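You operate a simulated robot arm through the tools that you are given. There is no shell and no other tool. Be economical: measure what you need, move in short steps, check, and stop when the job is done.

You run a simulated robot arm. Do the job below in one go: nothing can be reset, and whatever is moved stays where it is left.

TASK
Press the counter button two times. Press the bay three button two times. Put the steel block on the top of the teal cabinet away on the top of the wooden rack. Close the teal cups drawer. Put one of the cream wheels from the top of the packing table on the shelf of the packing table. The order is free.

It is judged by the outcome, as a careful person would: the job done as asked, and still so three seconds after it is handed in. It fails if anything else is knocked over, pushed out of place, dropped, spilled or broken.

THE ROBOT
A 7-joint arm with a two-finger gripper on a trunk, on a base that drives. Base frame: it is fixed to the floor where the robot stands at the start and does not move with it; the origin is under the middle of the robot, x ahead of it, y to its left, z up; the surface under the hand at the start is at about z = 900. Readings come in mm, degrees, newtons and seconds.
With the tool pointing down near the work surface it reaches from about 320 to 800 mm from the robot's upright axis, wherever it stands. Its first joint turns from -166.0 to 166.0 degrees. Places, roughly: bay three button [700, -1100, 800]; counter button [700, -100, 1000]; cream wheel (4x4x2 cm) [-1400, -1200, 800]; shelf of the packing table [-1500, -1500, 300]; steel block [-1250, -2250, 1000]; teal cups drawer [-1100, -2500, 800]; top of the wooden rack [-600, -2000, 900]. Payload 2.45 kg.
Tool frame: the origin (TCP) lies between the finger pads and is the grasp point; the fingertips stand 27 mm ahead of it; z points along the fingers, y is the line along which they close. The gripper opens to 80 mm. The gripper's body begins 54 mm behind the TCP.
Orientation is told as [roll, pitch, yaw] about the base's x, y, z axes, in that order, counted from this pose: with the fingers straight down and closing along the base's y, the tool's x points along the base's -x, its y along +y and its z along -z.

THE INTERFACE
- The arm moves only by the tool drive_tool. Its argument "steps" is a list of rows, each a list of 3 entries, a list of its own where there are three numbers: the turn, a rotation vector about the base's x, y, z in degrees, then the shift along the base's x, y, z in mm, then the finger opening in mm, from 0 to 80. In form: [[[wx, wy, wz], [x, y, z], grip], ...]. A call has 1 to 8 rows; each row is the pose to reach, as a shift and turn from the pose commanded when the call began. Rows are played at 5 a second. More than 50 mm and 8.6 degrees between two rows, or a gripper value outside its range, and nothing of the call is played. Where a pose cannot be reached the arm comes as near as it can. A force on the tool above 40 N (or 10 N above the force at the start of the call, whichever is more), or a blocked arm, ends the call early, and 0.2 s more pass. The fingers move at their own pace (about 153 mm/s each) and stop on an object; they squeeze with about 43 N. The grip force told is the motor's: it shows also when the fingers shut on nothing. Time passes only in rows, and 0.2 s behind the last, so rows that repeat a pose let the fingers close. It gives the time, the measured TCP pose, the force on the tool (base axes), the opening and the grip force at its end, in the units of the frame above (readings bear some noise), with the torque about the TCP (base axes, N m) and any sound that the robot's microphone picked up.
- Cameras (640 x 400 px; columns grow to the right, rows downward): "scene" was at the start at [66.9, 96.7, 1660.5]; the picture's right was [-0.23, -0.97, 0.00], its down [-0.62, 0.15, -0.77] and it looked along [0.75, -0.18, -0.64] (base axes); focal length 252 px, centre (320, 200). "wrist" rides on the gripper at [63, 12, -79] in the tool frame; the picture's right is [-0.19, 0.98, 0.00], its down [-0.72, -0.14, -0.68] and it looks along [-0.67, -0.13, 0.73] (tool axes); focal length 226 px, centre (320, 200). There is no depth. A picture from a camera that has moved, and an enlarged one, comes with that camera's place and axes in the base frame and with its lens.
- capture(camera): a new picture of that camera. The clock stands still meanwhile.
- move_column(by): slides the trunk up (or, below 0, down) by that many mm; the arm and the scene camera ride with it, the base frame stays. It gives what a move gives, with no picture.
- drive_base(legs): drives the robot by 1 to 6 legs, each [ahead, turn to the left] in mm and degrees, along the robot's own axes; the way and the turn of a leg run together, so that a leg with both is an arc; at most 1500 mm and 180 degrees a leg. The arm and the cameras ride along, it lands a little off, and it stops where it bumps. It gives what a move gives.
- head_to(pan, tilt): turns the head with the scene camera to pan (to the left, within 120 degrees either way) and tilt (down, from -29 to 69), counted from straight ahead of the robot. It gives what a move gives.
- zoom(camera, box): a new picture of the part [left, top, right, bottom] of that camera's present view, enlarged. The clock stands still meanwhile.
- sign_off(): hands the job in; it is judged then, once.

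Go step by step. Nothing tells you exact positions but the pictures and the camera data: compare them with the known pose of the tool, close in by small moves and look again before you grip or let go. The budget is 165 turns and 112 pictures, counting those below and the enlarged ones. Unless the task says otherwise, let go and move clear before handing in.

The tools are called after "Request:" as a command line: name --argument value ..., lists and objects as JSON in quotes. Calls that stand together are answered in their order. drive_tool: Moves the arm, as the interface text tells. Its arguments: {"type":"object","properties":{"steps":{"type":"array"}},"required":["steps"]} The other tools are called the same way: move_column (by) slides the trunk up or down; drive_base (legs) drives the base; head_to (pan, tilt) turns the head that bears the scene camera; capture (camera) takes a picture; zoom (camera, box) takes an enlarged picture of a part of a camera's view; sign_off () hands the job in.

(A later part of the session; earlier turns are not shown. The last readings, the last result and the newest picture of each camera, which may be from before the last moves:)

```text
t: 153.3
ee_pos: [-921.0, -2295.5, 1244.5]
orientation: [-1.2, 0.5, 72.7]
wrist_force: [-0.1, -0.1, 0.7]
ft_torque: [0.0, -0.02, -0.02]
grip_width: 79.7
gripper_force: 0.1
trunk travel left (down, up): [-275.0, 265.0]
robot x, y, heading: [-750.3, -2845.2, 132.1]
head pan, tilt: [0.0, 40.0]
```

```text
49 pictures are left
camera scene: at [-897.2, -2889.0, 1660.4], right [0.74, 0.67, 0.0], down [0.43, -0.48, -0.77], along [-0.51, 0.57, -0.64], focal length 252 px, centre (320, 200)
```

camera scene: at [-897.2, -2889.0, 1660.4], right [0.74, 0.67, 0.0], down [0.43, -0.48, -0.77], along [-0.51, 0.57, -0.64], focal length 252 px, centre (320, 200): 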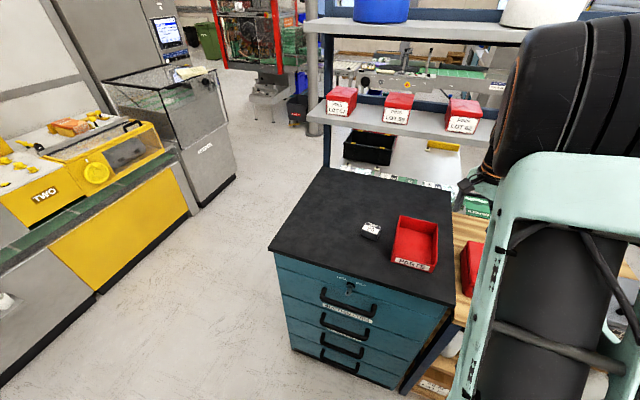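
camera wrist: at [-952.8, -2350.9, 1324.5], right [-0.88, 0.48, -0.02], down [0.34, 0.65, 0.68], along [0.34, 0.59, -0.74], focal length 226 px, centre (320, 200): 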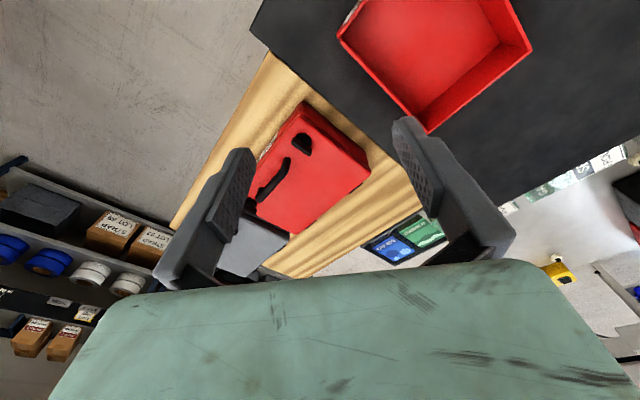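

Request:
drive_tool --steps '[[[0, 0, 6.5], [-46, 5, 0], 80], [[0, 0, 13], [-92, 10, 0], 80], [[0, 0, 19.5], [-138, 15, 0], 80], [[0, 0, 26], [-184, 20, 0], 80], [[0, 0, 32.5], [-230, 25, 0], 80], [[0, 0, 39], [-272, 30, 0], 80], [[0, 0, 39], [-272, 30, -48], 80], [[0, 0, 39], [-272, 30, -90], 80]]'

Request:
capture --camera "wrist"

Request:
zoom --camera "scene" --box '[330, 190, 460, 280]'

```text
t: 155.1
ee_pos: [-1193.0, -2264.6, 1153.2]
orientation: [-1.0, 0.5, 111.7]
wrist_force: [-1.1, -0.2, 0.2]
ft_torque: [0.0, -0.02, -0.05]
grip_width: 80.0
gripper_force: 0.0
trunk travel left (down, up): [-275.0, 265.0]
robot x, y, heading: [-750.8, -2843.7, 131.8]
head pan, tilt: [0.0, 40.0]
```

```text
48 pictures are left
camera wrist: at [-1184.2, -2326.2, 1233.0], right [-0.98, -0.18, -0.02], down [-0.15, 0.72, 0.68], along [-0.11, 0.67, -0.74], focal length 226 px, centre (320, 200)
```

wrist: 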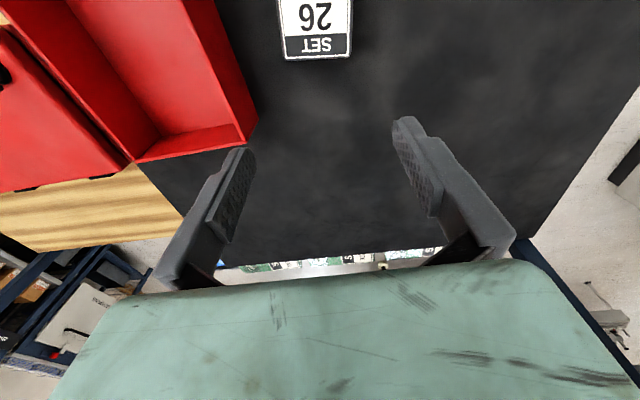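

```text
4.44 times, centred on (395, 235) of scene
camera zoom: at [-897.9, -2888.6, 1660.3], right [0.74, 0.67, 0.0], down [0.43, -0.48, -0.77], along [-0.51, 0.57, -0.64], focal length 1121 px, centre (-13, 44)
```

zoom: 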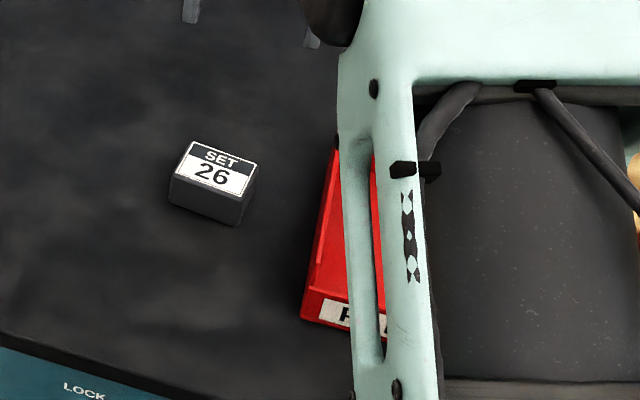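

Request:
drive_tool --steps '[[[0, 0, 0], [10, -33, 0], 80], [[0, 0, 0], [16, -60, 0], 80]]'

Request:
capture --camera "wrist"

```text
t: 155.7
ee_pos: [-1176.1, -2327.0, 1152.5]
orientation: [-1.0, 0.4, 111.7]
wrist_force: [-0.3, -1.3, 0.0]
ft_torque: [0.03, 0.02, 0.03]
grip_width: 79.9
gripper_force: 0.1
trunk travel left (down, up): [-275.0, 265.0]
robot x, y, heading: [-754.0, -2843.3, 132.1]
head pan, tilt: [0.0, 40.0]
```

```text
46 pictures are left
camera wrist: at [-1166.3, -2389.0, 1233.8], right [-0.98, -0.18, -0.02], down [-0.15, 0.72, 0.68], along [-0.11, 0.67, -0.73], focal length 226 px, centre (320, 200)
```

wrist: 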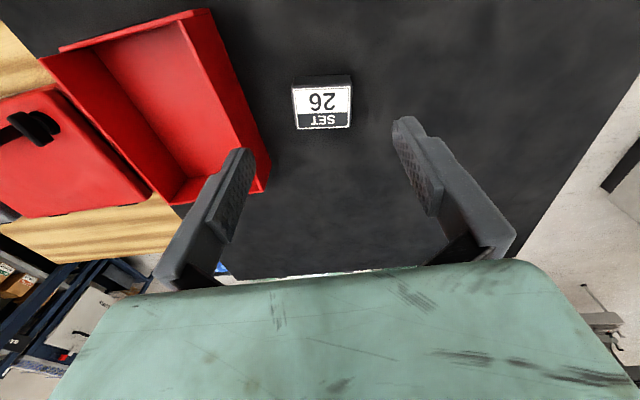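

The block is about 58 mm across at roughly [-1181, -2299], top near z 1003. I move above it and descend partway.

Request:
drive_tool --steps '[[[0, 0, 0], [-5, 28, 0], 74], [[0, 0, 0], [-5, 28, -45], 74], [[0, 0, 0], [-5, 28, -90], 74], [[0, 0, 0], [-5, 28, -105], 74]]'

Request:
capture --camera "wrist"

```text
t: 156.7
ee_pos: [-1179.4, -2297.5, 1048.0]
orientation: [-1.0, 0.5, 111.8]
wrist_force: [-0.5, 0.4, 0.3]
ft_torque: [-0.04, 0.01, 0.01]
grip_width: 73.9
gripper_force: 0.1
trunk travel left (down, up): [-275.0, 265.0]
robot x, y, heading: [-747.9, -2845.7, 131.9]
head pan, tilt: [0.0, 40.0]
```

```text
45 pictures are left
camera wrist: at [-1169.9, -2359.2, 1128.2], right [-0.98, -0.18, -0.02], down [-0.15, 0.72, 0.68], along [-0.11, 0.67, -0.74], focal length 226 px, centre (320, 200)
```

wrist: 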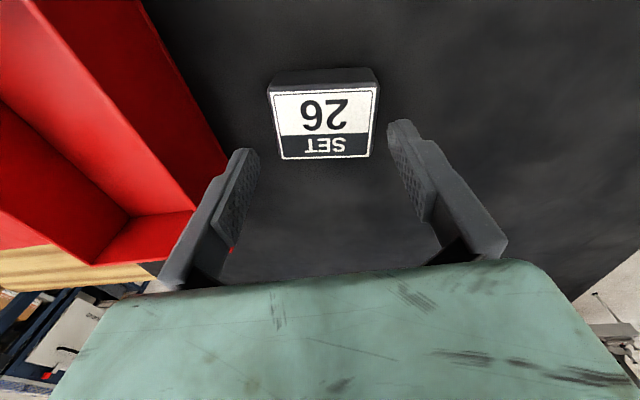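

The bin wall is tight on one side, so I'd rather grip the block front-to-back. I rise, turn the tool 90° and look.

Request:
drive_tool --steps '[[[0, 0, 0], [-1, -4, 40], 80], [[0, 0, 8.4], [-1, -4, 50], 80], [[0, 0, 16.8], [-1, -4, 50], 80], [[0, 0, 25.2], [-1, -4, 50], 80], [[0, 0, 33.6], [-1, -4, 50], 80], [[0, 0, 42], [-1, -4, 50], 80], [[0, 0, 50.4], [-1, -4, 50], 80], [[0, 0, 58.8], [-1, -4, 50], 80]]'

Request:
drive_tool --steps '[[[0, 0, 8.4], [0, 0, 0], 80], [[0, 0, 16.8], [0, 0, 0], 80], [[0, 0, 25.2], [0, 0, 0], 80], [[0, 0, 33], [0, 0, 0], 80], [[0, 0, 33], [0, 0, 0], 80]]'

Request:
capture --camera "wrist"

```text
t: 158.5
ee_pos: [-1181.9, -2302.7, 1099.8]
orientation: [-1.1, 0.5, 170.7]
wrist_force: [-1.0, 0.2, 0.5]
ft_torque: [0.02, -0.01, -0.01]
grip_width: 80.3
gripper_force: 0.0
trunk travel left (down, up): [-275.0, 265.0]
robot x, y, heading: [-747.3, -2840.7, 132.1]
head pan, tilt: [0.0, 40.0]
```

```text
t: 159.7
ee_pos: [-1182.8, -2302.7, 1099.8]
orientation: [-1.0, 0.6, -156.4]
wrist_force: [0.2, 0.0, -0.6]
ft_torque: [-0.02, 0.0, 0.05]
grip_width: 79.8
gripper_force: 0.1
trunk travel left (down, up): [-275.0, 265.0]
robot x, y, heading: [-751.9, -2837.1, 132.2]
head pan, tilt: [0.0, 40.0]
```

```text
44 pictures are left
camera wrist: at [-1119.5, -2288.9, 1179.6], right [0.22, -0.98, -0.02], down [-0.72, -0.17, 0.68], along [-0.66, -0.13, -0.74], focal length 226 px, centre (320, 200)
```

wrist: 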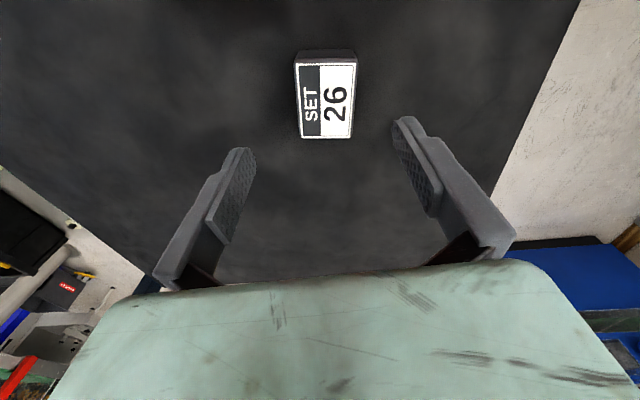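

Aligned. I descend between front and back.

Request:
drive_tool --steps '[[[0, 0, 0], [4, 0, -45], 80], [[0, 0, 0], [4, 0, -80], 80], [[0, 0, 0], [4, 0, -100], 80]]'

Request:
capture --camera "wrist"

```text
t: 160.5
ee_pos: [-1177.6, -2303.6, 1009.0]
orientation: [-0.9, 0.6, -156.4]
wrist_force: [7.5, -6.5, 18.0]
ft_torque: [-1.06, -0.48, 0.21]
grip_width: 79.5
gripper_force: 0.0
trunk travel left (down, up): [-275.0, 265.0]
robot x, y, heading: [-750.6, -2843.8, 132.2]
head pan, tilt: [0.0, 40.0]
stopped in row 3: the force on the tool passed its limit at 46 N (the readings are from after the stop); the commanded pose is now the measured one
```

```text
43 pictures are left
camera wrist: at [-1115.5, -2289.8, 1089.5], right [0.22, -0.98, -0.02], down [-0.72, -0.17, 0.68], along [-0.66, -0.13, -0.74], focal length 226 px, centre (320, 200)
```

wrist: 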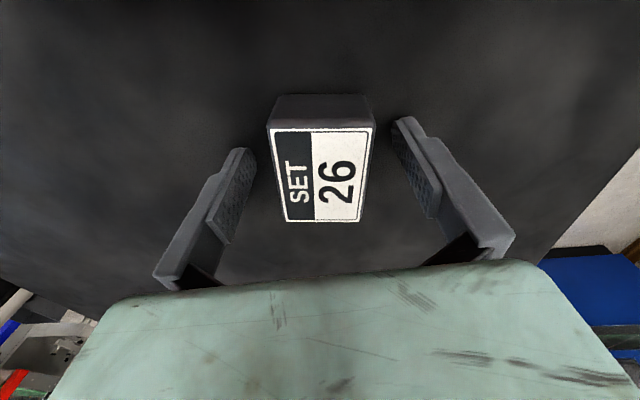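

The front fingertip touched the cabinet top (z ≈ 981). I lift 3 mm and close on the block.

Request:
drive_tool --steps '[[[0, 0, 0], [0, 0, 3], 80], [[0, 0, 0], [0, 0, 3], 40], [[0, 0, 0], [0, 0, 3], 30], [[0, 0, 0], [0, 0, 3], 30]]'

Request:
drive_tool --steps '[[[0, 0, 0], [0, 0, 15], 30], [[0, 0, 0], [0, 0, 40], 30]]'

Request:
capture --camera "wrist"

```text
t: 161.5
ee_pos: [-1177.1, -2302.5, 1009.6]
orientation: [-0.9, 0.5, -156.4]
wrist_force: [0.3, 0.0, 0.1]
ft_torque: [0.02, -0.02, 0.03]
grip_width: 44.8
gripper_force: 43.1
trunk travel left (down, up): [-275.0, 265.0]
robot x, y, heading: [-750.0, -2845.0, 132.5]
head pan, tilt: [0.0, 40.0]
```

```text
t: 162.1
ee_pos: [-1179.2, -2302.3, 1049.8]
orientation: [-0.9, 0.4, -156.4]
wrist_force: [0.1, 0.7, -4.4]
ft_torque: [0.02, 0.01, 0.0]
grip_width: 44.4
gripper_force: 43.2
trunk travel left (down, up): [-275.0, 265.0]
robot x, y, heading: [-748.4, -2846.4, 132.4]
head pan, tilt: [0.0, 40.0]
```

```text
42 pictures are left
camera wrist: at [-1116.2, -2289.5, 1130.5], right [0.21, -0.98, -0.02], down [-0.72, -0.17, 0.68], along [-0.66, -0.13, -0.74], focal length 226 px, centre (320, 200)
```

wrist: 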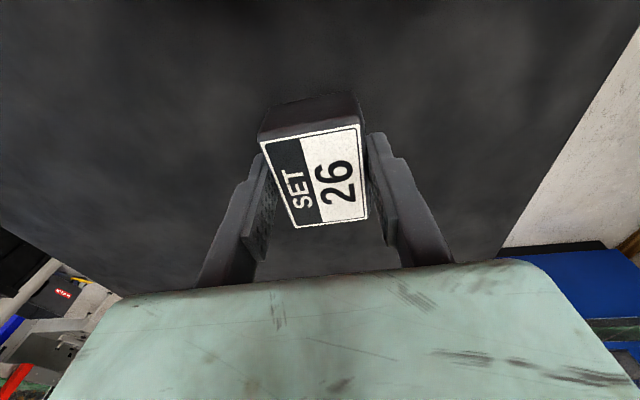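

The block is held. I lift clear and carry it toward the wooden rack, turning the tool back.

Request:
drive_tool --steps '[[[0, 0, 0], [0, 0, 48], 30], [[0, 0, 0], [0, 0, 96], 30], [[0, 0, 0], [0, 0, 144], 30], [[0, 0, -8], [45, -8, 150], 30], [[0, 0, -16], [90, -16, 150], 30], [[0, 0, -24], [135, -20, 150], 30], [[0, 0, -32], [180, -20, 150], 30], [[0, 0, -40], [225, -20, 150], 30]]'

Request:
drive_tool --steps '[[[0, 0, -8], [25, 0, 0], 30], [[0, 0, -16], [50, 0, 0], 30], [[0, 0, -24], [75, 0, 0], 30], [[0, 0, -32], [100, 0, 0], 30], [[0, 0, -40], [125, 0, 0], 30], [[0, 0, -48], [150, 0, 0], 30], [[0, 0, -52], [160, 0, 0], 30]]'

Request:
capture --camera "wrist"

Request:
head_to --pan -25 --tilt 45

Request:
capture --camera "scene"

```text
t: 163.9
ee_pos: [-952.0, -2322.4, 1200.2]
orientation: [-0.8, 0.5, 163.4]
wrist_force: [0.4, -0.4, -3.7]
ft_torque: [0.02, 0.01, 0.03]
grip_width: 44.1
gripper_force: 42.9
trunk travel left (down, up): [-275.0, 265.0]
robot x, y, heading: [-745.4, -2845.8, 132.1]
head pan, tilt: [0.0, 40.0]
```

```text
t: 165.5
ee_pos: [-794.0, -2321.1, 1201.0]
orientation: [-0.9, 0.6, 111.5]
wrist_force: [0.1, -0.2, -4.4]
ft_torque: [0.0, 0.0, 0.01]
grip_width: 44.4
gripper_force: 43.3
trunk travel left (down, up): [-275.0, 265.0]
robot x, y, heading: [-751.1, -2839.1, 132.1]
head pan, tilt: [0.0, 40.0]
```

```text
41 pictures are left
camera wrist: at [-783.6, -2383.6, 1281.7], right [-0.98, -0.18, -0.02], down [-0.14, 0.72, 0.68], along [-0.11, 0.67, -0.74], focal length 226 px, centre (320, 200)
```

wrist: 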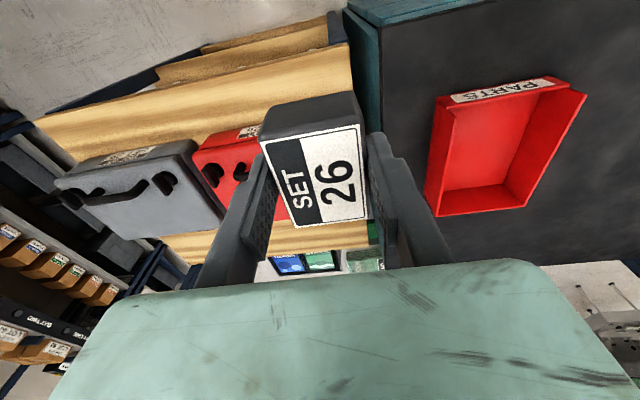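

```text
t: 166.4
ee_pos: [-792.9, -2320.9, 1201.3]
orientation: [-0.9, 0.6, 111.6]
wrist_force: [-0.2, 0.4, -4.4]
ft_torque: [0.01, 0.03, -0.01]
grip_width: 44.6
gripper_force: 43.2
trunk travel left (down, up): [-275.0, 265.0]
robot x, y, heading: [-751.7, -2845.2, 132.5]
head pan, tilt: [-25.0, 45.0]
```

```text
40 pictures are left
camera scene: at [-864.3, -2874.1, 1653.1], right [0.95, 0.3, 0.0], down [0.21, -0.68, -0.71], along [-0.21, 0.68, -0.71], focal length 252 px, centre (320, 200)
```

scene: 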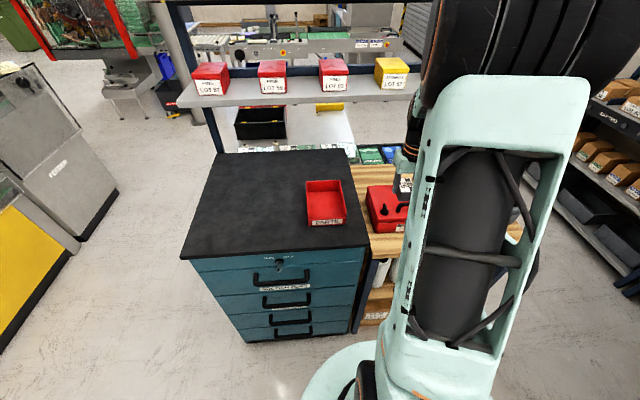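

The front strip of the rack top (about 80 mm deep, before the cases) is free. I move over it and lower partway.

Request:
drive_tool --steps '[[[0, 0, 0], [20, 48, 0], 30], [[0, 0, 0], [20, 50, -48], 30], [[0, 0, 0], [20, 50, -96], 30], [[0, 0, 0], [20, 50, -144], 30]]'

Request:
capture --camera "wrist"

Request:
zoom --camera "scene" --box '[320, 140, 480, 260]'

```text
refused: row 1 steps farther than a row can; nothing moved
```

```text
39 pictures are left
camera wrist: at [-783.7, -2383.5, 1281.8], right [-0.98, -0.18, -0.02], down [-0.15, 0.72, 0.68], along [-0.11, 0.67, -0.74], focal length 226 px, centre (320, 200)
```

wrist: 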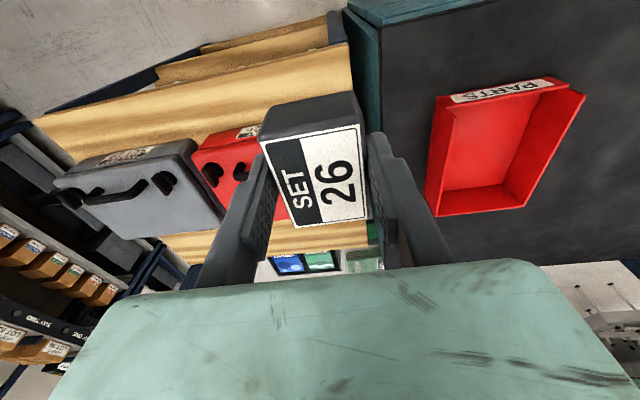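

```text
3.33 times, centred on (400, 200) of scene
camera zoom: at [-864.3, -2874.1, 1653.1], right [0.95, 0.3, 0.0], down [0.21, -0.68, -0.71], along [-0.21, 0.68, -0.71], focal length 841 px, centre (53, 200)
```

zoom: 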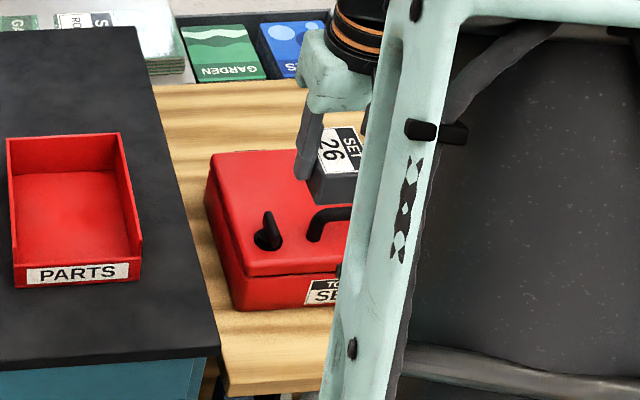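

Request:
drive_tool --steps '[[[0, 0, 0], [9, 37, 0], 30], [[0, 0, 0], [9, 37, -48], 30], [[0, 0, 0], [9, 37, -96], 30], [[0, 0, 0], [9, 37, -144], 30], [[0, 0, 0], [9, 37, -185], 30]]'

Request:
capture --camera "wrist"

Request:
zoom --camera "scene" --box '[320, 140, 480, 260]'

```text
t: 167.6
ee_pos: [-783.9, -2281.5, 1013.6]
orientation: [-1.0, 0.5, 111.5]
wrist_force: [-0.2, -0.2, -5.3]
ft_torque: [0.02, 0.03, 0.0]
grip_width: 44.7
gripper_force: 43.2
trunk travel left (down, up): [-275.0, 265.0]
robot x, y, heading: [-752.4, -2843.5, 132.1]
head pan, tilt: [-25.0, 45.0]
```

```text
37 pictures are left
camera wrist: at [-773.5, -2343.7, 1094.4], right [-0.98, -0.18, -0.02], down [-0.14, 0.72, 0.68], along [-0.11, 0.67, -0.74], focal length 226 px, centre (320, 200)
```

wrist: 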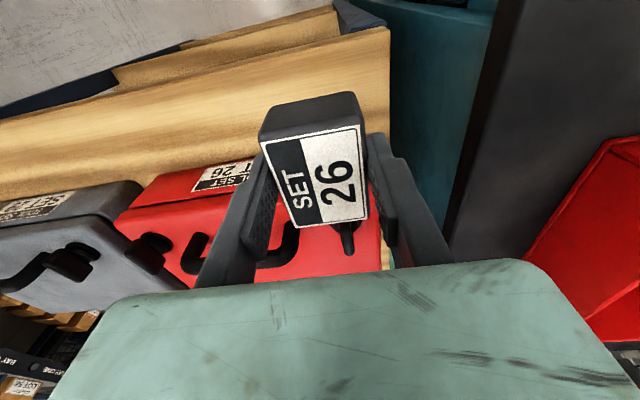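

```text
3.33 times, centred on (400, 200) of scene
camera zoom: at [-864.3, -2873.5, 1653.1], right [0.96, 0.3, 0.0], down [0.21, -0.68, -0.71], along [-0.21, 0.67, -0.71], focal length 841 px, centre (53, 200)
```

zoom: 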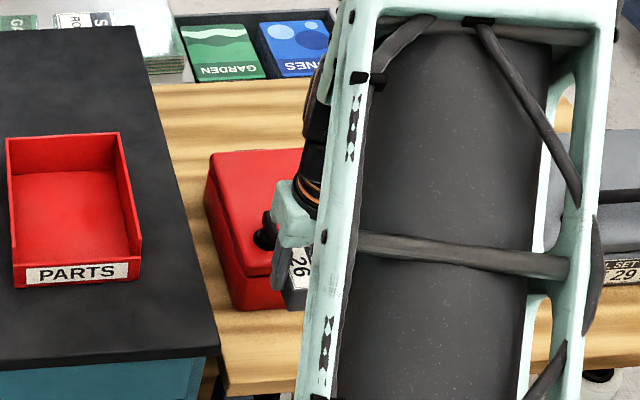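

The strip spans n ≈ 1779–1863, so I shift 8 mm inward and descend, slowly at the end.

Request:
drive_tool --steps '[[[0, 0, 0], [-3, 7.5, -15], 30], [[0, 0, 0], [-3, 7.5, -40], 30], [[0, 0, 0], [-3, 7.5, -60], 30], [[0, 0, 0], [-3, 7.5, -66], 30]]'

Request:
capture --camera "wrist"

```text
t: 168.6
ee_pos: [-785.7, -2277.7, 947.8]
orientation: [-0.9, 0.5, 111.7]
wrist_force: [0.6, -0.3, -4.7]
ft_torque: [-0.02, 0.0, -0.03]
grip_width: 44.4
gripper_force: 42.7
trunk travel left (down, up): [-275.0, 265.0]
robot x, y, heading: [-752.6, -2841.5, 132.1]
head pan, tilt: [-25.0, 45.0]
```

```text
35 pictures are left
camera wrist: at [-777.6, -2339.7, 1028.2], right [-0.98, -0.18, -0.02], down [-0.15, 0.72, 0.68], along [-0.11, 0.67, -0.74], focal length 226 px, centre (320, 200)
```

wrist: 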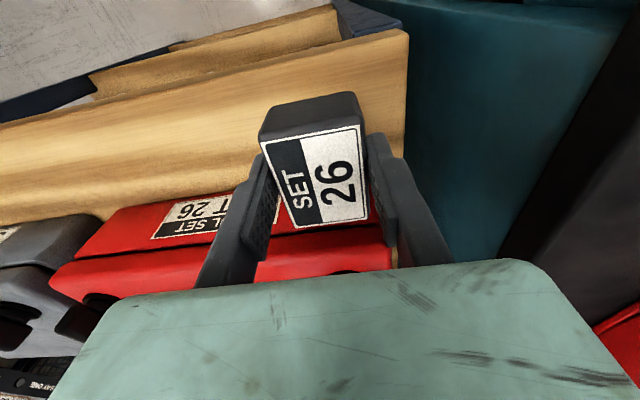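

Request:
drive_tool --steps '[[[0, 0, 0], [0, 0, -5], 30], [[0, 0, 0], [0, 0, -9], 30], [[0, 0, 0], [0, 0, -13], 30], [[0, 0, 0], [0, 0, -17], 30], [[0, 0, 0], [0, 0, -21], 30], [[0, 0, 0], [0, 0, -25], 30], [[0, 0, 0], [0, 0, -29], 30], [[0, 0, 0], [0, 0, -33], 30]]'

Request:
capture --camera "wrist"

```text
t: 170.4
ee_pos: [-785.4, -2277.5, 916.0]
orientation: [-1.0, 0.6, 111.6]
wrist_force: [-0.2, 0.7, -4.6]
ft_torque: [-0.06, 0.01, 0.01]
grip_width: 44.8
gripper_force: 43.1
trunk travel left (down, up): [-275.0, 265.0]
robot x, y, heading: [-749.6, -2842.2, 132.2]
head pan, tilt: [-25.0, 45.0]
```

```text
34 pictures are left
camera wrist: at [-777.1, -2339.7, 996.1], right [-0.98, -0.18, -0.02], down [-0.14, 0.72, 0.68], along [-0.11, 0.67, -0.74], focal length 226 px, centre (320, 200)
```

wrist: 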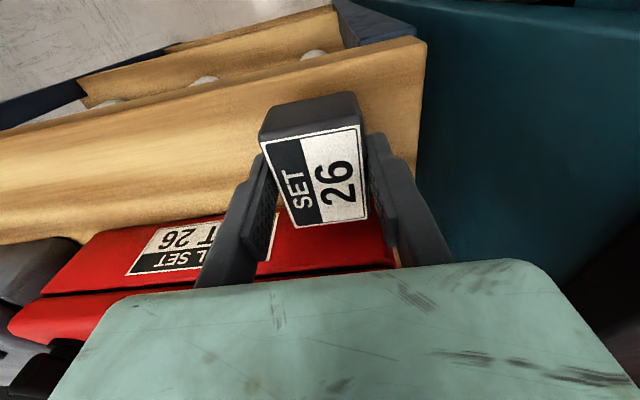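

Request:
drive_tool --steps '[[[0, 0, 0], [0, 0, -4], 30], [[0, 0, 0], [0, 0, -7], 30], [[0, 0, 0], [0, 0, -10], 30], [[0, 0, 0], [0, 0, -13], 30], [[0, 0, 0], [0, 0, -16], 30], [[0, 0, 0], [0, 0, -19], 30], [[0, 0, 0], [0, 0, -22], 30]]'

Request:
capture --camera "wrist"

```text
t: 172.0
ee_pos: [-786.4, -2278.1, 896.6]
orientation: [-1.0, 0.1, 111.6]
wrist_force: [-0.5, -3.0, 38.7]
ft_torque: [-0.4, 0.83, 0.12]
grip_width: 44.7
gripper_force: 42.6
trunk travel left (down, up): [-275.0, 265.0]
robot x, y, heading: [-751.9, -2841.8, 132.2]
head pan, tilt: [-25.0, 45.0]
```

```text
33 pictures are left
camera wrist: at [-777.5, -2340.7, 977.4], right [-0.98, -0.18, -0.02], down [-0.14, 0.72, 0.68], along [-0.11, 0.67, -0.73], focal length 226 px, centre (320, 200)
```

wrist: 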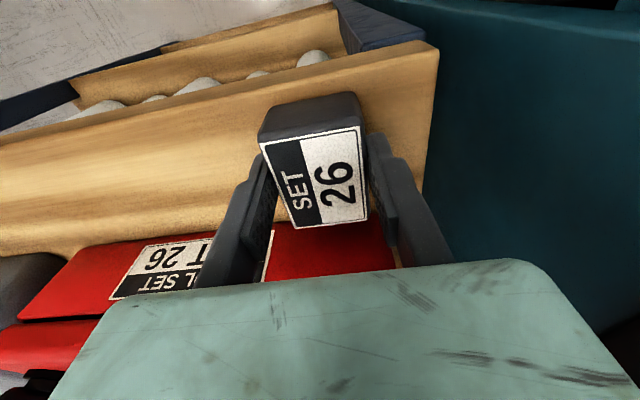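

The block is down on the wood. I ease off 2 mm and release gently.

Request:
drive_tool --steps '[[[0, 0, 0], [0, 0, 2], 30], [[0, 0, 0], [0, 0, 2], 50], [[0, 0, 0], [0, 0, 2], 62], [[0, 0, 0], [0, 0, 2], 62]]'

Request:
drive_tool --steps '[[[0, 0, 0], [0, 0, 30], 62], [[0, 0, 0], [0, 0, 75], 62], [[0, 0, 0], [0, 0, 120], 62], [[0, 0, 0], [10, -30, 165], 62], [[0, 0, 0], [20, -60, 200], 62]]'

Request:
capture --camera "wrist"

```text
t: 173.0
ee_pos: [-787.5, -2278.2, 896.6]
orientation: [-0.9, 0.6, 111.6]
wrist_force: [1.0, 0.0, -0.3]
ft_torque: [0.02, 0.01, 0.02]
grip_width: 61.9
gripper_force: 0.0
trunk travel left (down, up): [-275.0, 265.0]
robot x, y, heading: [-747.6, -2843.2, 132.2]
head pan, tilt: [-25.0, 45.0]
```

```text
refused: row 4 steps farther than a row can; nothing moved
```

```text
32 pictures are left
camera wrist: at [-777.5, -2340.4, 976.2], right [-0.98, -0.18, -0.02], down [-0.14, 0.72, 0.68], along [-0.11, 0.67, -0.74], focal length 226 px, centre (320, 200)
```

wrist: 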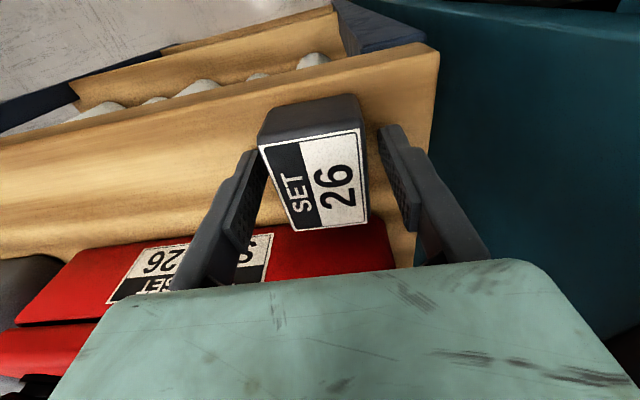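

Released and standing. I rise straight up and check it.

Request:
drive_tool --steps '[[[0, 0, 0], [0, 0, 30], 62], [[0, 0, 0], [0, 0, 75], 62], [[0, 0, 0], [0, 0, 120], 62], [[0, 0, 0], [0, 0, 165], 62], [[0, 0, 0], [5, -20, 205], 62], [[0, 0, 0], [10, -40, 245], 62], [[0, 0, 0], [15, -60, 285], 62], [[0, 0, 0], [20, -80, 325], 62]]'

Request:
capture --camera "wrist"

Request:
head_to --pan 10 --tilt 25

Request:
capture --camera "scene"

```text
t: 174.8
ee_pos: [-768.3, -2358.7, 1222.9]
orientation: [-0.9, 0.5, 111.7]
wrist_force: [-0.1, 0.1, -0.7]
ft_torque: [0.01, -0.01, 0.03]
grip_width: 62.2
gripper_force: 0.0
trunk travel left (down, up): [-275.0, 265.0]
robot x, y, heading: [-751.0, -2844.0, 132.1]
head pan, tilt: [-25.0, 45.0]
```

```text
31 pictures are left
camera wrist: at [-758.4, -2421.0, 1303.0], right [-0.98, -0.18, -0.02], down [-0.14, 0.72, 0.68], along [-0.11, 0.67, -0.74], focal length 226 px, centre (320, 200)
```

wrist: 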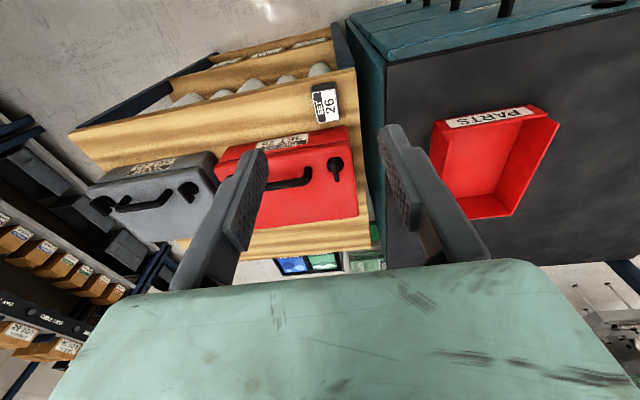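

```text
t: 175.8
ee_pos: [-767.6, -2357.8, 1221.4]
orientation: [-0.9, 0.6, 111.5]
wrist_force: [-0.2, 0.3, 0.0]
ft_torque: [0.04, 0.03, 0.02]
grip_width: 62.1
gripper_force: 0.0
trunk travel left (down, up): [-275.0, 265.0]
robot x, y, heading: [-748.2, -2842.9, 131.7]
head pan, tilt: [10.0, 25.0]
```

```text
30 pictures are left
camera scene: at [-912.9, -2895.8, 1683.6], right [0.61, 0.79, 0.0], down [0.33, -0.26, -0.91], along [-0.72, 0.56, -0.42], focal length 252 px, centre (320, 200)
```

scene: 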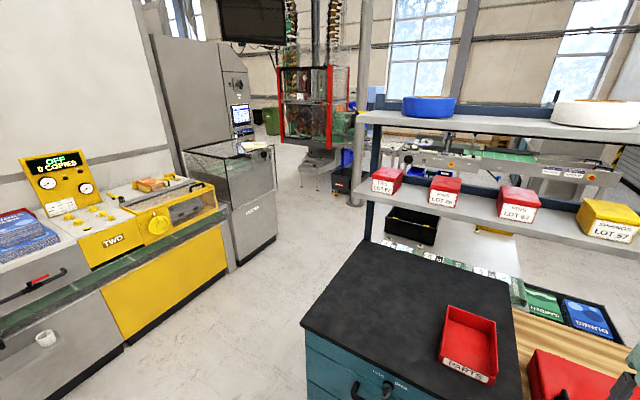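

The block stands on the rack top and all else is in place. Next I drive round the left side of the cabinet to the far side of the packing table.

Request:
drive_base --legs '[[0, 70], [1000, 0], [0, -90], [1330, 0], [0, -90]]'

Request:
head_to --pan 5 --tilt 45

Request:
capture --camera "scene"

```text
t: 197.4
ee_pos: [-1654.5, -2002.0, 1222.2]
orientation: [-0.6, 0.5, 14.0]
wrist_force: [-0.6, 1.5, 0.4]
ft_torque: [-0.05, -0.04, 0.0]
grip_width: 61.9
gripper_force: 0.0
trunk travel left (down, up): [-275.0, 265.0]
robot x, y, heading: [-2137.8, -1960.1, 34.0]
head pan, tilt: [10.0, 25.0]
stopped in leg 5: the force on the tool passed its limit at 50 N (the readings are from after the stop); the commanded pose is now the measured one
```

```text
t: 198.3
ee_pos: [-1655.4, -2002.8, 1222.3]
orientation: [-0.6, 0.5, 14.0]
wrist_force: [-0.6, 4.2, 0.0]
ft_torque: [-0.21, -0.05, 0.06]
grip_width: 61.9
gripper_force: 0.0
trunk travel left (down, up): [-275.0, 265.0]
robot x, y, heading: [-2138.6, -1959.7, 33.8]
head pan, tilt: [5.0, 45.0]
```

```text
29 pictures are left
camera scene: at [-2169.6, -1801.3, 1653.1], right [0.63, -0.78, 0.0], down [-0.55, -0.44, -0.71], along [0.55, 0.44, -0.71], focal length 252 px, centre (320, 200)
```

scene: 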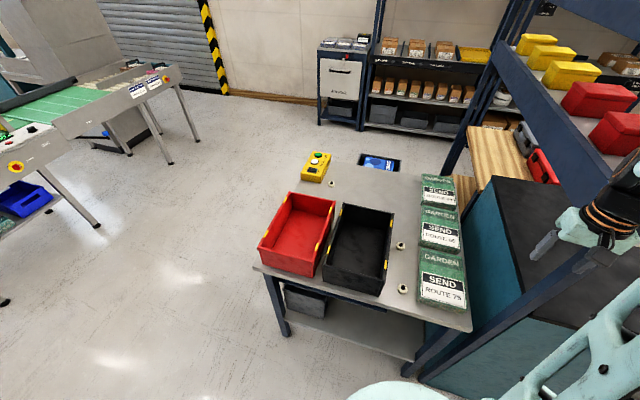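

The gripper brushed the rack's post while turning. I turn back left and check with the pictures that the post and shelf boxes are unmoved.

Request:
drive_base --legs '[[0, 12]]'

Request:
drive_tool --steps '[[[0, 0, 4], [-10, 47, 0], 62], [[0, 0, 8], [-20, 94, 0], 62], [[0, 0, 12], [-20, 141, 0], 62], [[0, 0, 16], [-20, 189, 0], 62], [[0, 0, 16], [-20, 237, 0], 62], [[0, 0, 16], [-20, 285, 0], 62]]'

Request:
head_to --pan -40 --tilt 35

Request:
capture --camera "scene"

```text
t: 199.4
ee_pos: [-1655.0, -1901.5, 1221.3]
orientation: [-0.6, 0.6, 26.0]
wrist_force: [-0.2, 0.5, -0.1]
ft_torque: [0.02, 0.02, 0.0]
grip_width: 62.1
gripper_force: 0.0
trunk travel left (down, up): [-275.0, 265.0]
robot x, y, heading: [-2136.4, -1960.1, 45.7]
head pan, tilt: [5.0, 45.0]
```

```text
t: 200.8
ee_pos: [-1676.2, -1615.1, 1223.0]
orientation: [-0.6, 0.5, 41.9]
wrist_force: [0.3, -0.4, 0.0]
ft_torque: [0.03, -0.02, 0.01]
grip_width: 61.9
gripper_force: 0.1
trunk travel left (down, up): [-275.0, 265.0]
robot x, y, heading: [-2137.1, -1958.8, 45.9]
head pan, tilt: [5.0, 45.0]
```

```text
t: 202.0
ee_pos: [-1677.0, -1617.8, 1224.2]
orientation: [-0.5, 0.5, 42.0]
wrist_force: [0.2, -0.4, -0.1]
ft_torque: [0.03, -0.03, 0.03]
grip_width: 62.0
gripper_force: 0.1
trunk travel left (down, up): [-275.0, 265.0]
robot x, y, heading: [-2139.1, -1962.1, 45.7]
head pan, tilt: [-40.0, 35.0]
```

```text
28 pictures are left
camera scene: at [-2165.0, -1865.6, 1667.9], right [0.1, -0.99, 0.0], down [-0.57, -0.06, -0.82], along [0.81, 0.08, -0.57], focal length 252 px, centre (320, 200)
```

scene: 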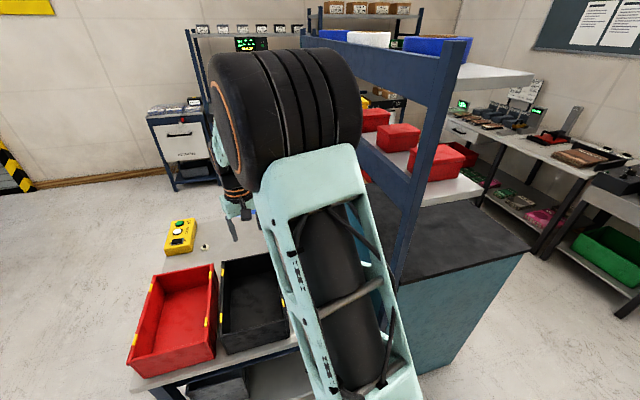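

Everything on the rack is still in place. I take the nearest cream wheel, near [-1674, -1772, 810], with the tool tilted 45° so that it can later go under the table top. First I back off slightly and orient.

Request:
drive_base --legs '[[-80, 0]]'

Request:
drive_tool --steps '[[[0, 0, -5], [-2, -25, 0], 70], [[0, 0, -10], [-4, -50, -20], 70], [[0, 0, -15], [-6, -75, -50], 70], [[0, 0, -20], [-8, -100, -85], 70]]'

Request:
drive_tool --steps '[[[3.1, -7.7, 0], [0, 0, -20], 70], [[6.2, -15.5, 0], [0, 0, -40], 70], [[9.3, -23.2, 0], [0, 0, -60], 70], [[12.4, -31, 0], [0, 0, -80], 70], [[15.5, -38.7, 0], [0, 0, -100], 70], [[16.7, -41.8, 0], [0, 0, -110], 70]]'

Request:
capture --camera "wrist"

```text
t: 203.0
ee_pos: [-1729.9, -1670.6, 1221.9]
orientation: [-0.6, 0.6, 42.0]
wrist_force: [0.2, 0.4, 0.1]
ft_torque: [-0.06, 0.03, 0.01]
grip_width: 61.9
gripper_force: 0.1
trunk travel left (down, up): [-275.0, 265.0]
robot x, y, heading: [-2193.1, -2013.8, 45.8]
head pan, tilt: [-40.0, 35.0]
```

```text
t: 204.0
ee_pos: [-1737.5, -1771.0, 1139.6]
orientation: [-0.5, 0.5, 21.9]
wrist_force: [-0.2, -0.1, 0.0]
ft_torque: [0.0, -0.01, -0.02]
grip_width: 70.0
gripper_force: 0.2
trunk travel left (down, up): [-275.0, 265.0]
robot x, y, heading: [-2194.0, -2008.8, 45.6]
head pan, tilt: [-40.0, 35.0]
```

```text
t: 205.4
ee_pos: [-1739.3, -1771.2, 1028.8]
orientation: [-0.9, -44.6, 22.3]
wrist_force: [-0.8, -0.5, -0.3]
ft_torque: [0.0, -0.03, 0.03]
grip_width: 69.7
gripper_force: 0.1
trunk travel left (down, up): [-275.0, 265.0]
robot x, y, heading: [-2192.4, -2018.4, 45.8]
head pan, tilt: [-40.0, 35.0]
```

```text
27 pictures are left
camera wrist: at [-1838.9, -1795.8, 1040.7], right [-0.23, 0.96, 0.13], down [0.08, -0.11, 0.99], along [0.97, 0.24, -0.05], focal length 226 px, centre (320, 200)
```

wrist: 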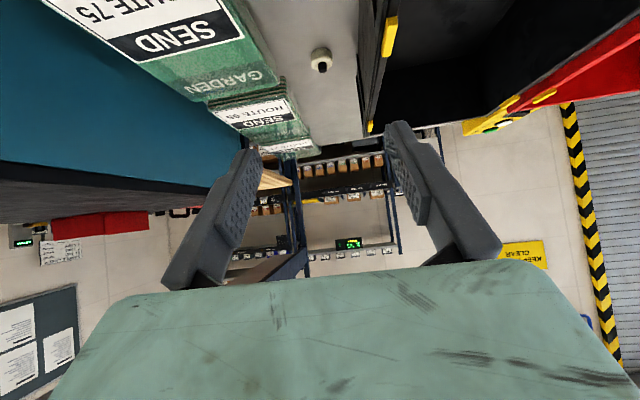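

Request:
drive_tool --steps '[[[0, 0, 0], [0, -5, -45], 60], [[0, 0, 0], [0, -10, -90], 60], [[0, 0, 0], [0, -10, -135], 60]]'

Request:
capture --camera "wrist"

Request:
head_to --pan -15 --tilt 50

Request:
capture --camera "scene"

```text
t: 206.2
ee_pos: [-1739.6, -1780.6, 892.7]
orientation: [-0.8, -44.5, 22.0]
wrist_force: [-0.2, 0.5, 0.1]
ft_torque: [0.01, 0.03, 0.01]
grip_width: 59.9
gripper_force: 0.0
trunk travel left (down, up): [-275.0, 265.0]
robot x, y, heading: [-2192.3, -2016.4, 45.6]
head pan, tilt: [-40.0, 35.0]
```

```text
26 pictures are left
camera wrist: at [-1838.7, -1804.8, 905.4], right [-0.23, 0.96, 0.13], down [0.08, -0.11, 0.99], along [0.97, 0.24, -0.05], focal length 226 px, centre (320, 200)
```

wrist: 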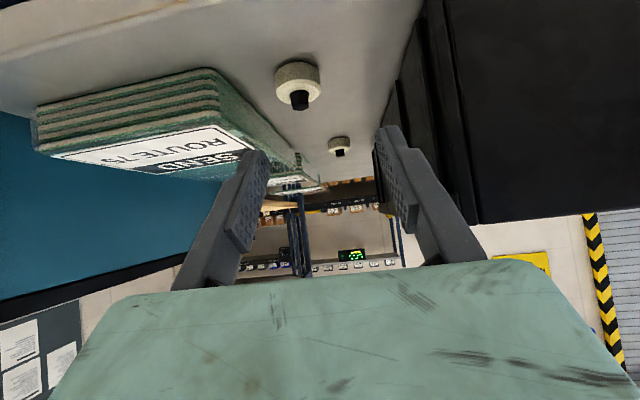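

```text
t: 207.1
ee_pos: [-1738.3, -1780.5, 893.7]
orientation: [-0.9, -44.5, 22.1]
wrist_force: [-0.9, 0.1, 0.8]
ft_torque: [0.01, -0.02, 0.01]
grip_width: 60.0
gripper_force: 0.0
trunk travel left (down, up): [-275.0, 265.0]
robot x, y, heading: [-2191.1, -2013.2, 45.7]
head pan, tilt: [-15.0, 50.0]
```

```text
25 pictures are left
camera scene: at [-2239.7, -1891.0, 1646.2], right [0.51, -0.86, 0.0], down [-0.66, -0.39, -0.64], along [0.55, 0.33, -0.77], focal length 252 px, centre (320, 200)
```

scene: 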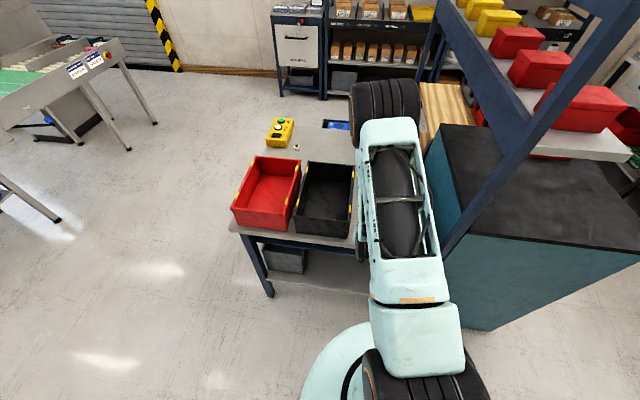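

The wheel lies flat near [-1652, -1766, 787], with clearance on both sides. I line up laterally, lower, and slide in, straddling it.

Request:
drive_tool --steps '[[[0, 0, 0], [4, -9, -35], 62], [[0, 0, 0], [7, -18, -70], 62], [[0, 0, 0], [7, -18, -80], 62], [[0, 0, 0], [26, -10, -82], 62]]'

Request:
capture --camera "wrist"

```text
t: 207.8
ee_pos: [-1731.3, -1794.1, 828.8]
orientation: [-0.4, -45.1, 22.0]
wrist_force: [-6.2, -2.1, 9.6]
ft_torque: [0.3, 0.1, 0.25]
grip_width: 56.3
gripper_force: 0.1
trunk travel left (down, up): [-275.0, 265.0]
robot x, y, heading: [-2193.3, -2015.2, 45.6]
head pan, tilt: [-15.0, 50.0]
stopped in row 3: the force on the tool passed its limit at 125 N (the readings are from after the stop); the commanded pose is now the measured one
```

```text
24 pictures are left
camera wrist: at [-1831.3, -1818.6, 839.7], right [-0.24, 0.96, 0.13], down [0.07, -0.12, 0.99], along [0.97, 0.25, -0.04], focal length 226 px, centre (320, 200)
```

wrist: 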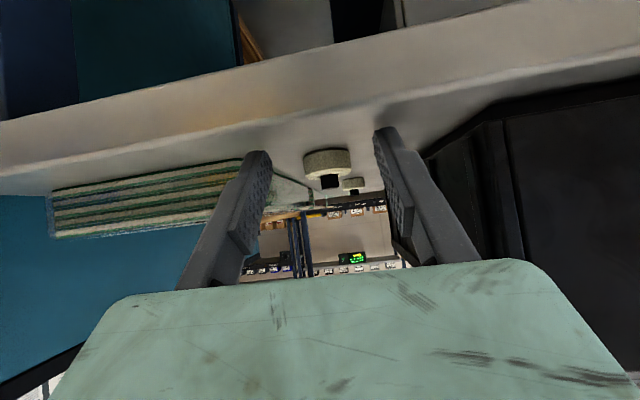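

The tips touched the table top (z ≈ 796). I lift slightly and slide forward above the surface.

Request:
drive_tool --steps '[[[0, 0, 0], [0, 0, 6], 62], [[0, 0, 0], [15, 6, 5], 62], [[0, 0, 0], [30, 12, 3], 62]]'

Request:
capture --camera "wrist"

```text
t: 208.6
ee_pos: [-1701.2, -1782.6, 830.3]
orientation: [-0.4, -45.0, 22.0]
wrist_force: [-0.5, -0.4, 0.3]
ft_torque: [0.01, 0.02, 0.01]
grip_width: 62.0
gripper_force: 0.1
trunk travel left (down, up): [-275.0, 265.0]
robot x, y, heading: [-2191.7, -2014.8, 46.0]
head pan, tilt: [-15.0, 50.0]
```

```text
23 pictures are left
camera wrist: at [-1799.8, -1807.1, 842.2], right [-0.24, 0.96, 0.13], down [0.07, -0.12, 0.99], along [0.97, 0.24, -0.04], focal length 226 px, centre (320, 200)
```

wrist: 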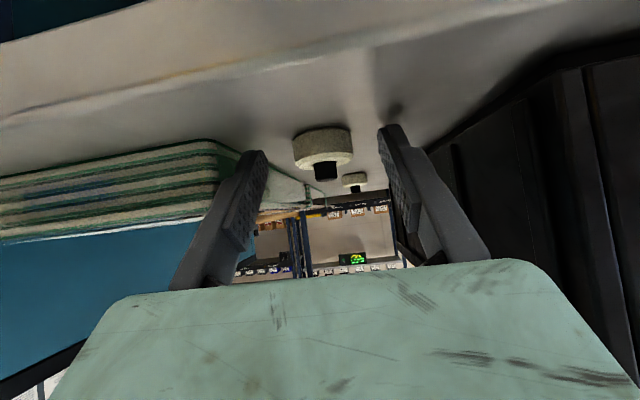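

Request:
drive_tool --steps '[[[0, 0, 0], [16, 6, -3], 62], [[0, 0, 0], [32, 12, -4], 62], [[0, 0, 0], [34, 12.5, -7], 62]]'

Request:
capture --camera "wrist"

```text
t: 209.4
ee_pos: [-1669.8, -1767.5, 828.0]
orientation: [-0.2, -45.4, 22.1]
wrist_force: [-15.4, -5.4, 23.3]
ft_torque: [0.56, 0.3, 0.59]
grip_width: 51.5
gripper_force: 0.0
trunk travel left (down, up): [-275.0, 265.0]
robot x, y, heading: [-2190.0, -2014.2, 45.7]
head pan, tilt: [-15.0, 50.0]
stopped in row 3: the force on the tool passed its limit at 60 N (the readings are from after the stop); the commanded pose is now the measured one
```

```text
22 pictures are left
camera wrist: at [-1768.5, -1792.7, 837.8], right [-0.24, 0.96, 0.14], down [0.07, -0.12, 0.99], along [0.97, 0.25, -0.04], focal length 226 px, centre (320, 200)
```

wrist: 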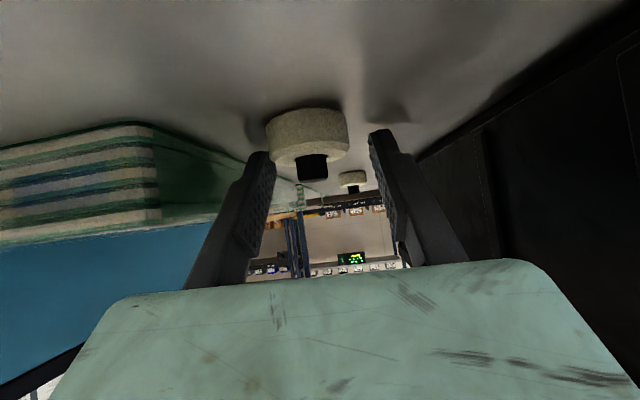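

The tips rest at table level, level with the wheel's middle. I lift 2.5 mm, centre on the wheel and close.

Request:
drive_tool --steps '[[[0, 0, 0], [-2, -3, 3], 62], [[0, 0, 0], [-3.7, -6.8, 2.5], 62], [[0, 0, 0], [-3.7, -6.8, 2.5], 48], [[0, 0, 0], [-3.7, -6.8, 2.5], 36], [[0, 0, 0], [-3.7, -6.8, 2.5], 25], [[0, 0, 0], [-3.7, -6.8, 2.5], 25]]'

Request:
capture --camera "wrist"

```text
t: 210.8
ee_pos: [-1670.1, -1773.9, 828.3]
orientation: [-0.2, -45.2, 22.1]
wrist_force: [0.8, 0.3, 0.3]
ft_torque: [-0.02, 0.01, 0.01]
grip_width: 25.0
gripper_force: 0.0
trunk travel left (down, up): [-275.0, 265.0]
robot x, y, heading: [-2187.8, -2012.8, 45.6]
head pan, tilt: [-15.0, 50.0]
```

```text
21 pictures are left
camera wrist: at [-1769.4, -1799.5, 838.7], right [-0.24, 0.96, 0.14], down [0.07, -0.12, 0.99], along [0.97, 0.25, -0.04], focal length 226 px, centre (320, 200)
```

wrist: 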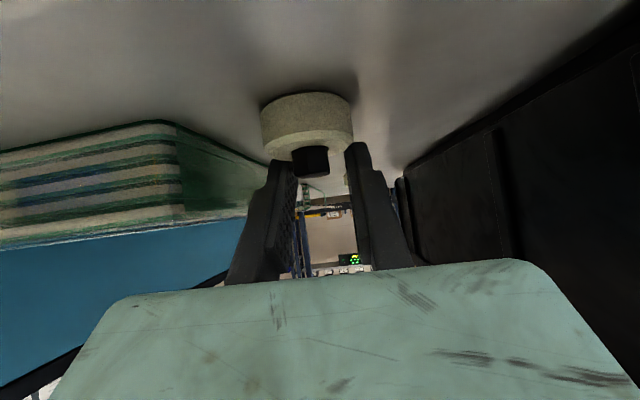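

The fingers closed beyond and above the wheel, which sits nearer than I judged. I open, shift and pull back about 20 mm.

Request:
drive_tool --steps '[[[0, 0, 0], [0, 0, 6], 45], [[0, 0, 0], [2, -5, 8], 64], [[0, 0, 0], [2, -5, 8], 64], [[0, 0, 0], [-8, -10, 8], 64], [[0, 0, 0], [-18, -13, 4], 64]]'

Request:
capture --camera "wrist"

```text
t: 212.0
ee_pos: [-1688.3, -1787.3, 829.8]
orientation: [-0.3, -45.2, 22.1]
wrist_force: [0.1, 0.7, 0.0]
ft_torque: [0.01, 0.01, -0.01]
grip_width: 64.0
gripper_force: 0.2
trunk travel left (down, up): [-275.0, 265.0]
robot x, y, heading: [-2194.2, -2013.8, 45.8]
head pan, tilt: [-15.0, 50.0]
```

```text
20 pictures are left
camera wrist: at [-1787.7, -1812.1, 842.3], right [-0.24, 0.96, 0.14], down [0.07, -0.12, 0.99], along [0.97, 0.25, -0.04], focal length 226 px, centre (320, 200)
```

wrist: 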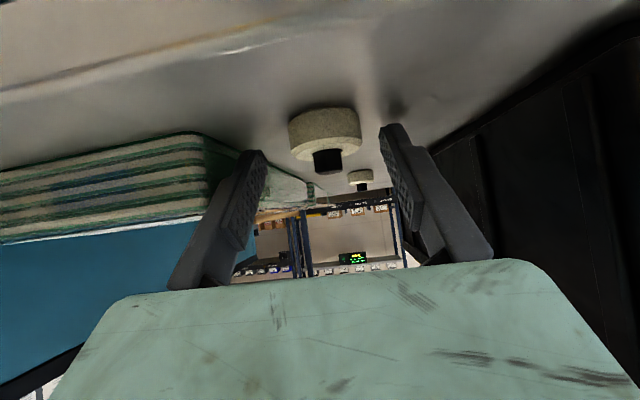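

The wheel now sits right between the fingertips. A last small forward-and-down move, then I close.

Request:
drive_tool --steps '[[[0, 0, 0], [3.7, 1.5, -1], 64], [[0, 0, 0], [3.7, 1.5, -2.5], 64], [[0, 0, 0], [3.7, 1.5, -2.5], 50], [[0, 0, 0], [3.7, 1.5, -2.5], 38], [[0, 0, 0], [3.7, 1.5, -2.5], 26], [[0, 0, 0], [3.7, 1.5, -2.5], 26]]'

Request:
capture --camera "wrist"

```text
t: 213.4
ee_pos: [-1684.8, -1786.6, 829.5]
orientation: [-0.2, -45.2, 22.1]
wrist_force: [0.1, 0.1, 0.9]
ft_torque: [0.01, -0.01, 0.03]
grip_width: 28.5
gripper_force: 43.2
trunk travel left (down, up): [-275.0, 265.0]
robot x, y, heading: [-2194.0, -2013.1, 45.9]
head pan, tilt: [-15.0, 50.0]
```

```text
19 pictures are left
camera wrist: at [-1783.7, -1810.9, 840.0], right [-0.24, 0.96, 0.14], down [0.07, -0.12, 0.99], along [0.97, 0.25, -0.04], focal length 226 px, centre (320, 200)
```

wrist: 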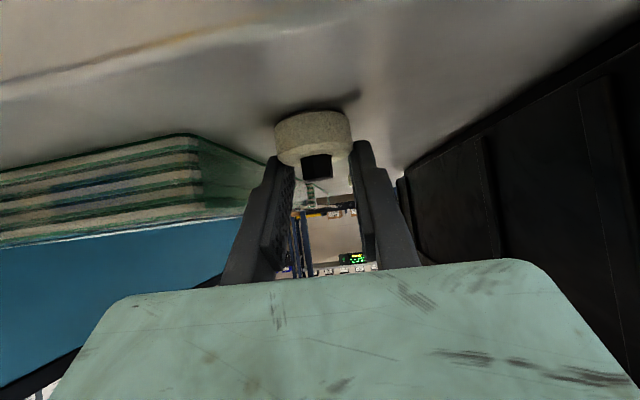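

Grip holds at 28.5 mm, perhaps on a chord. I test with a small lift.

Request:
drive_tool --steps '[[[0, 0, 0], [0, 0, 5], 26], [[0, 0, 0], [0, 0, 12], 26]]'

Request:
capture --camera "wrist"

```text
t: 214.0
ee_pos: [-1686.3, -1785.8, 839.5]
orientation: [-0.1, -45.2, 22.1]
wrist_force: [0.5, -0.3, -0.8]
ft_torque: [0.0, -0.02, 0.02]
grip_width: 28.1
gripper_force: 43.2
trunk travel left (down, up): [-275.0, 265.0]
robot x, y, heading: [-2194.2, -2013.6, 45.5]
head pan, tilt: [-15.0, 50.0]
```

```text
18 pictures are left
camera wrist: at [-1784.6, -1811.3, 852.1], right [-0.24, 0.96, 0.14], down [0.07, -0.12, 0.99], along [0.97, 0.25, -0.04], focal length 226 px, centre (320, 200)
```

wrist: 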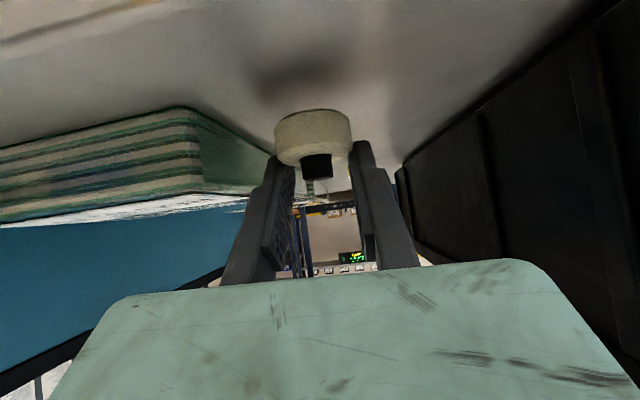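

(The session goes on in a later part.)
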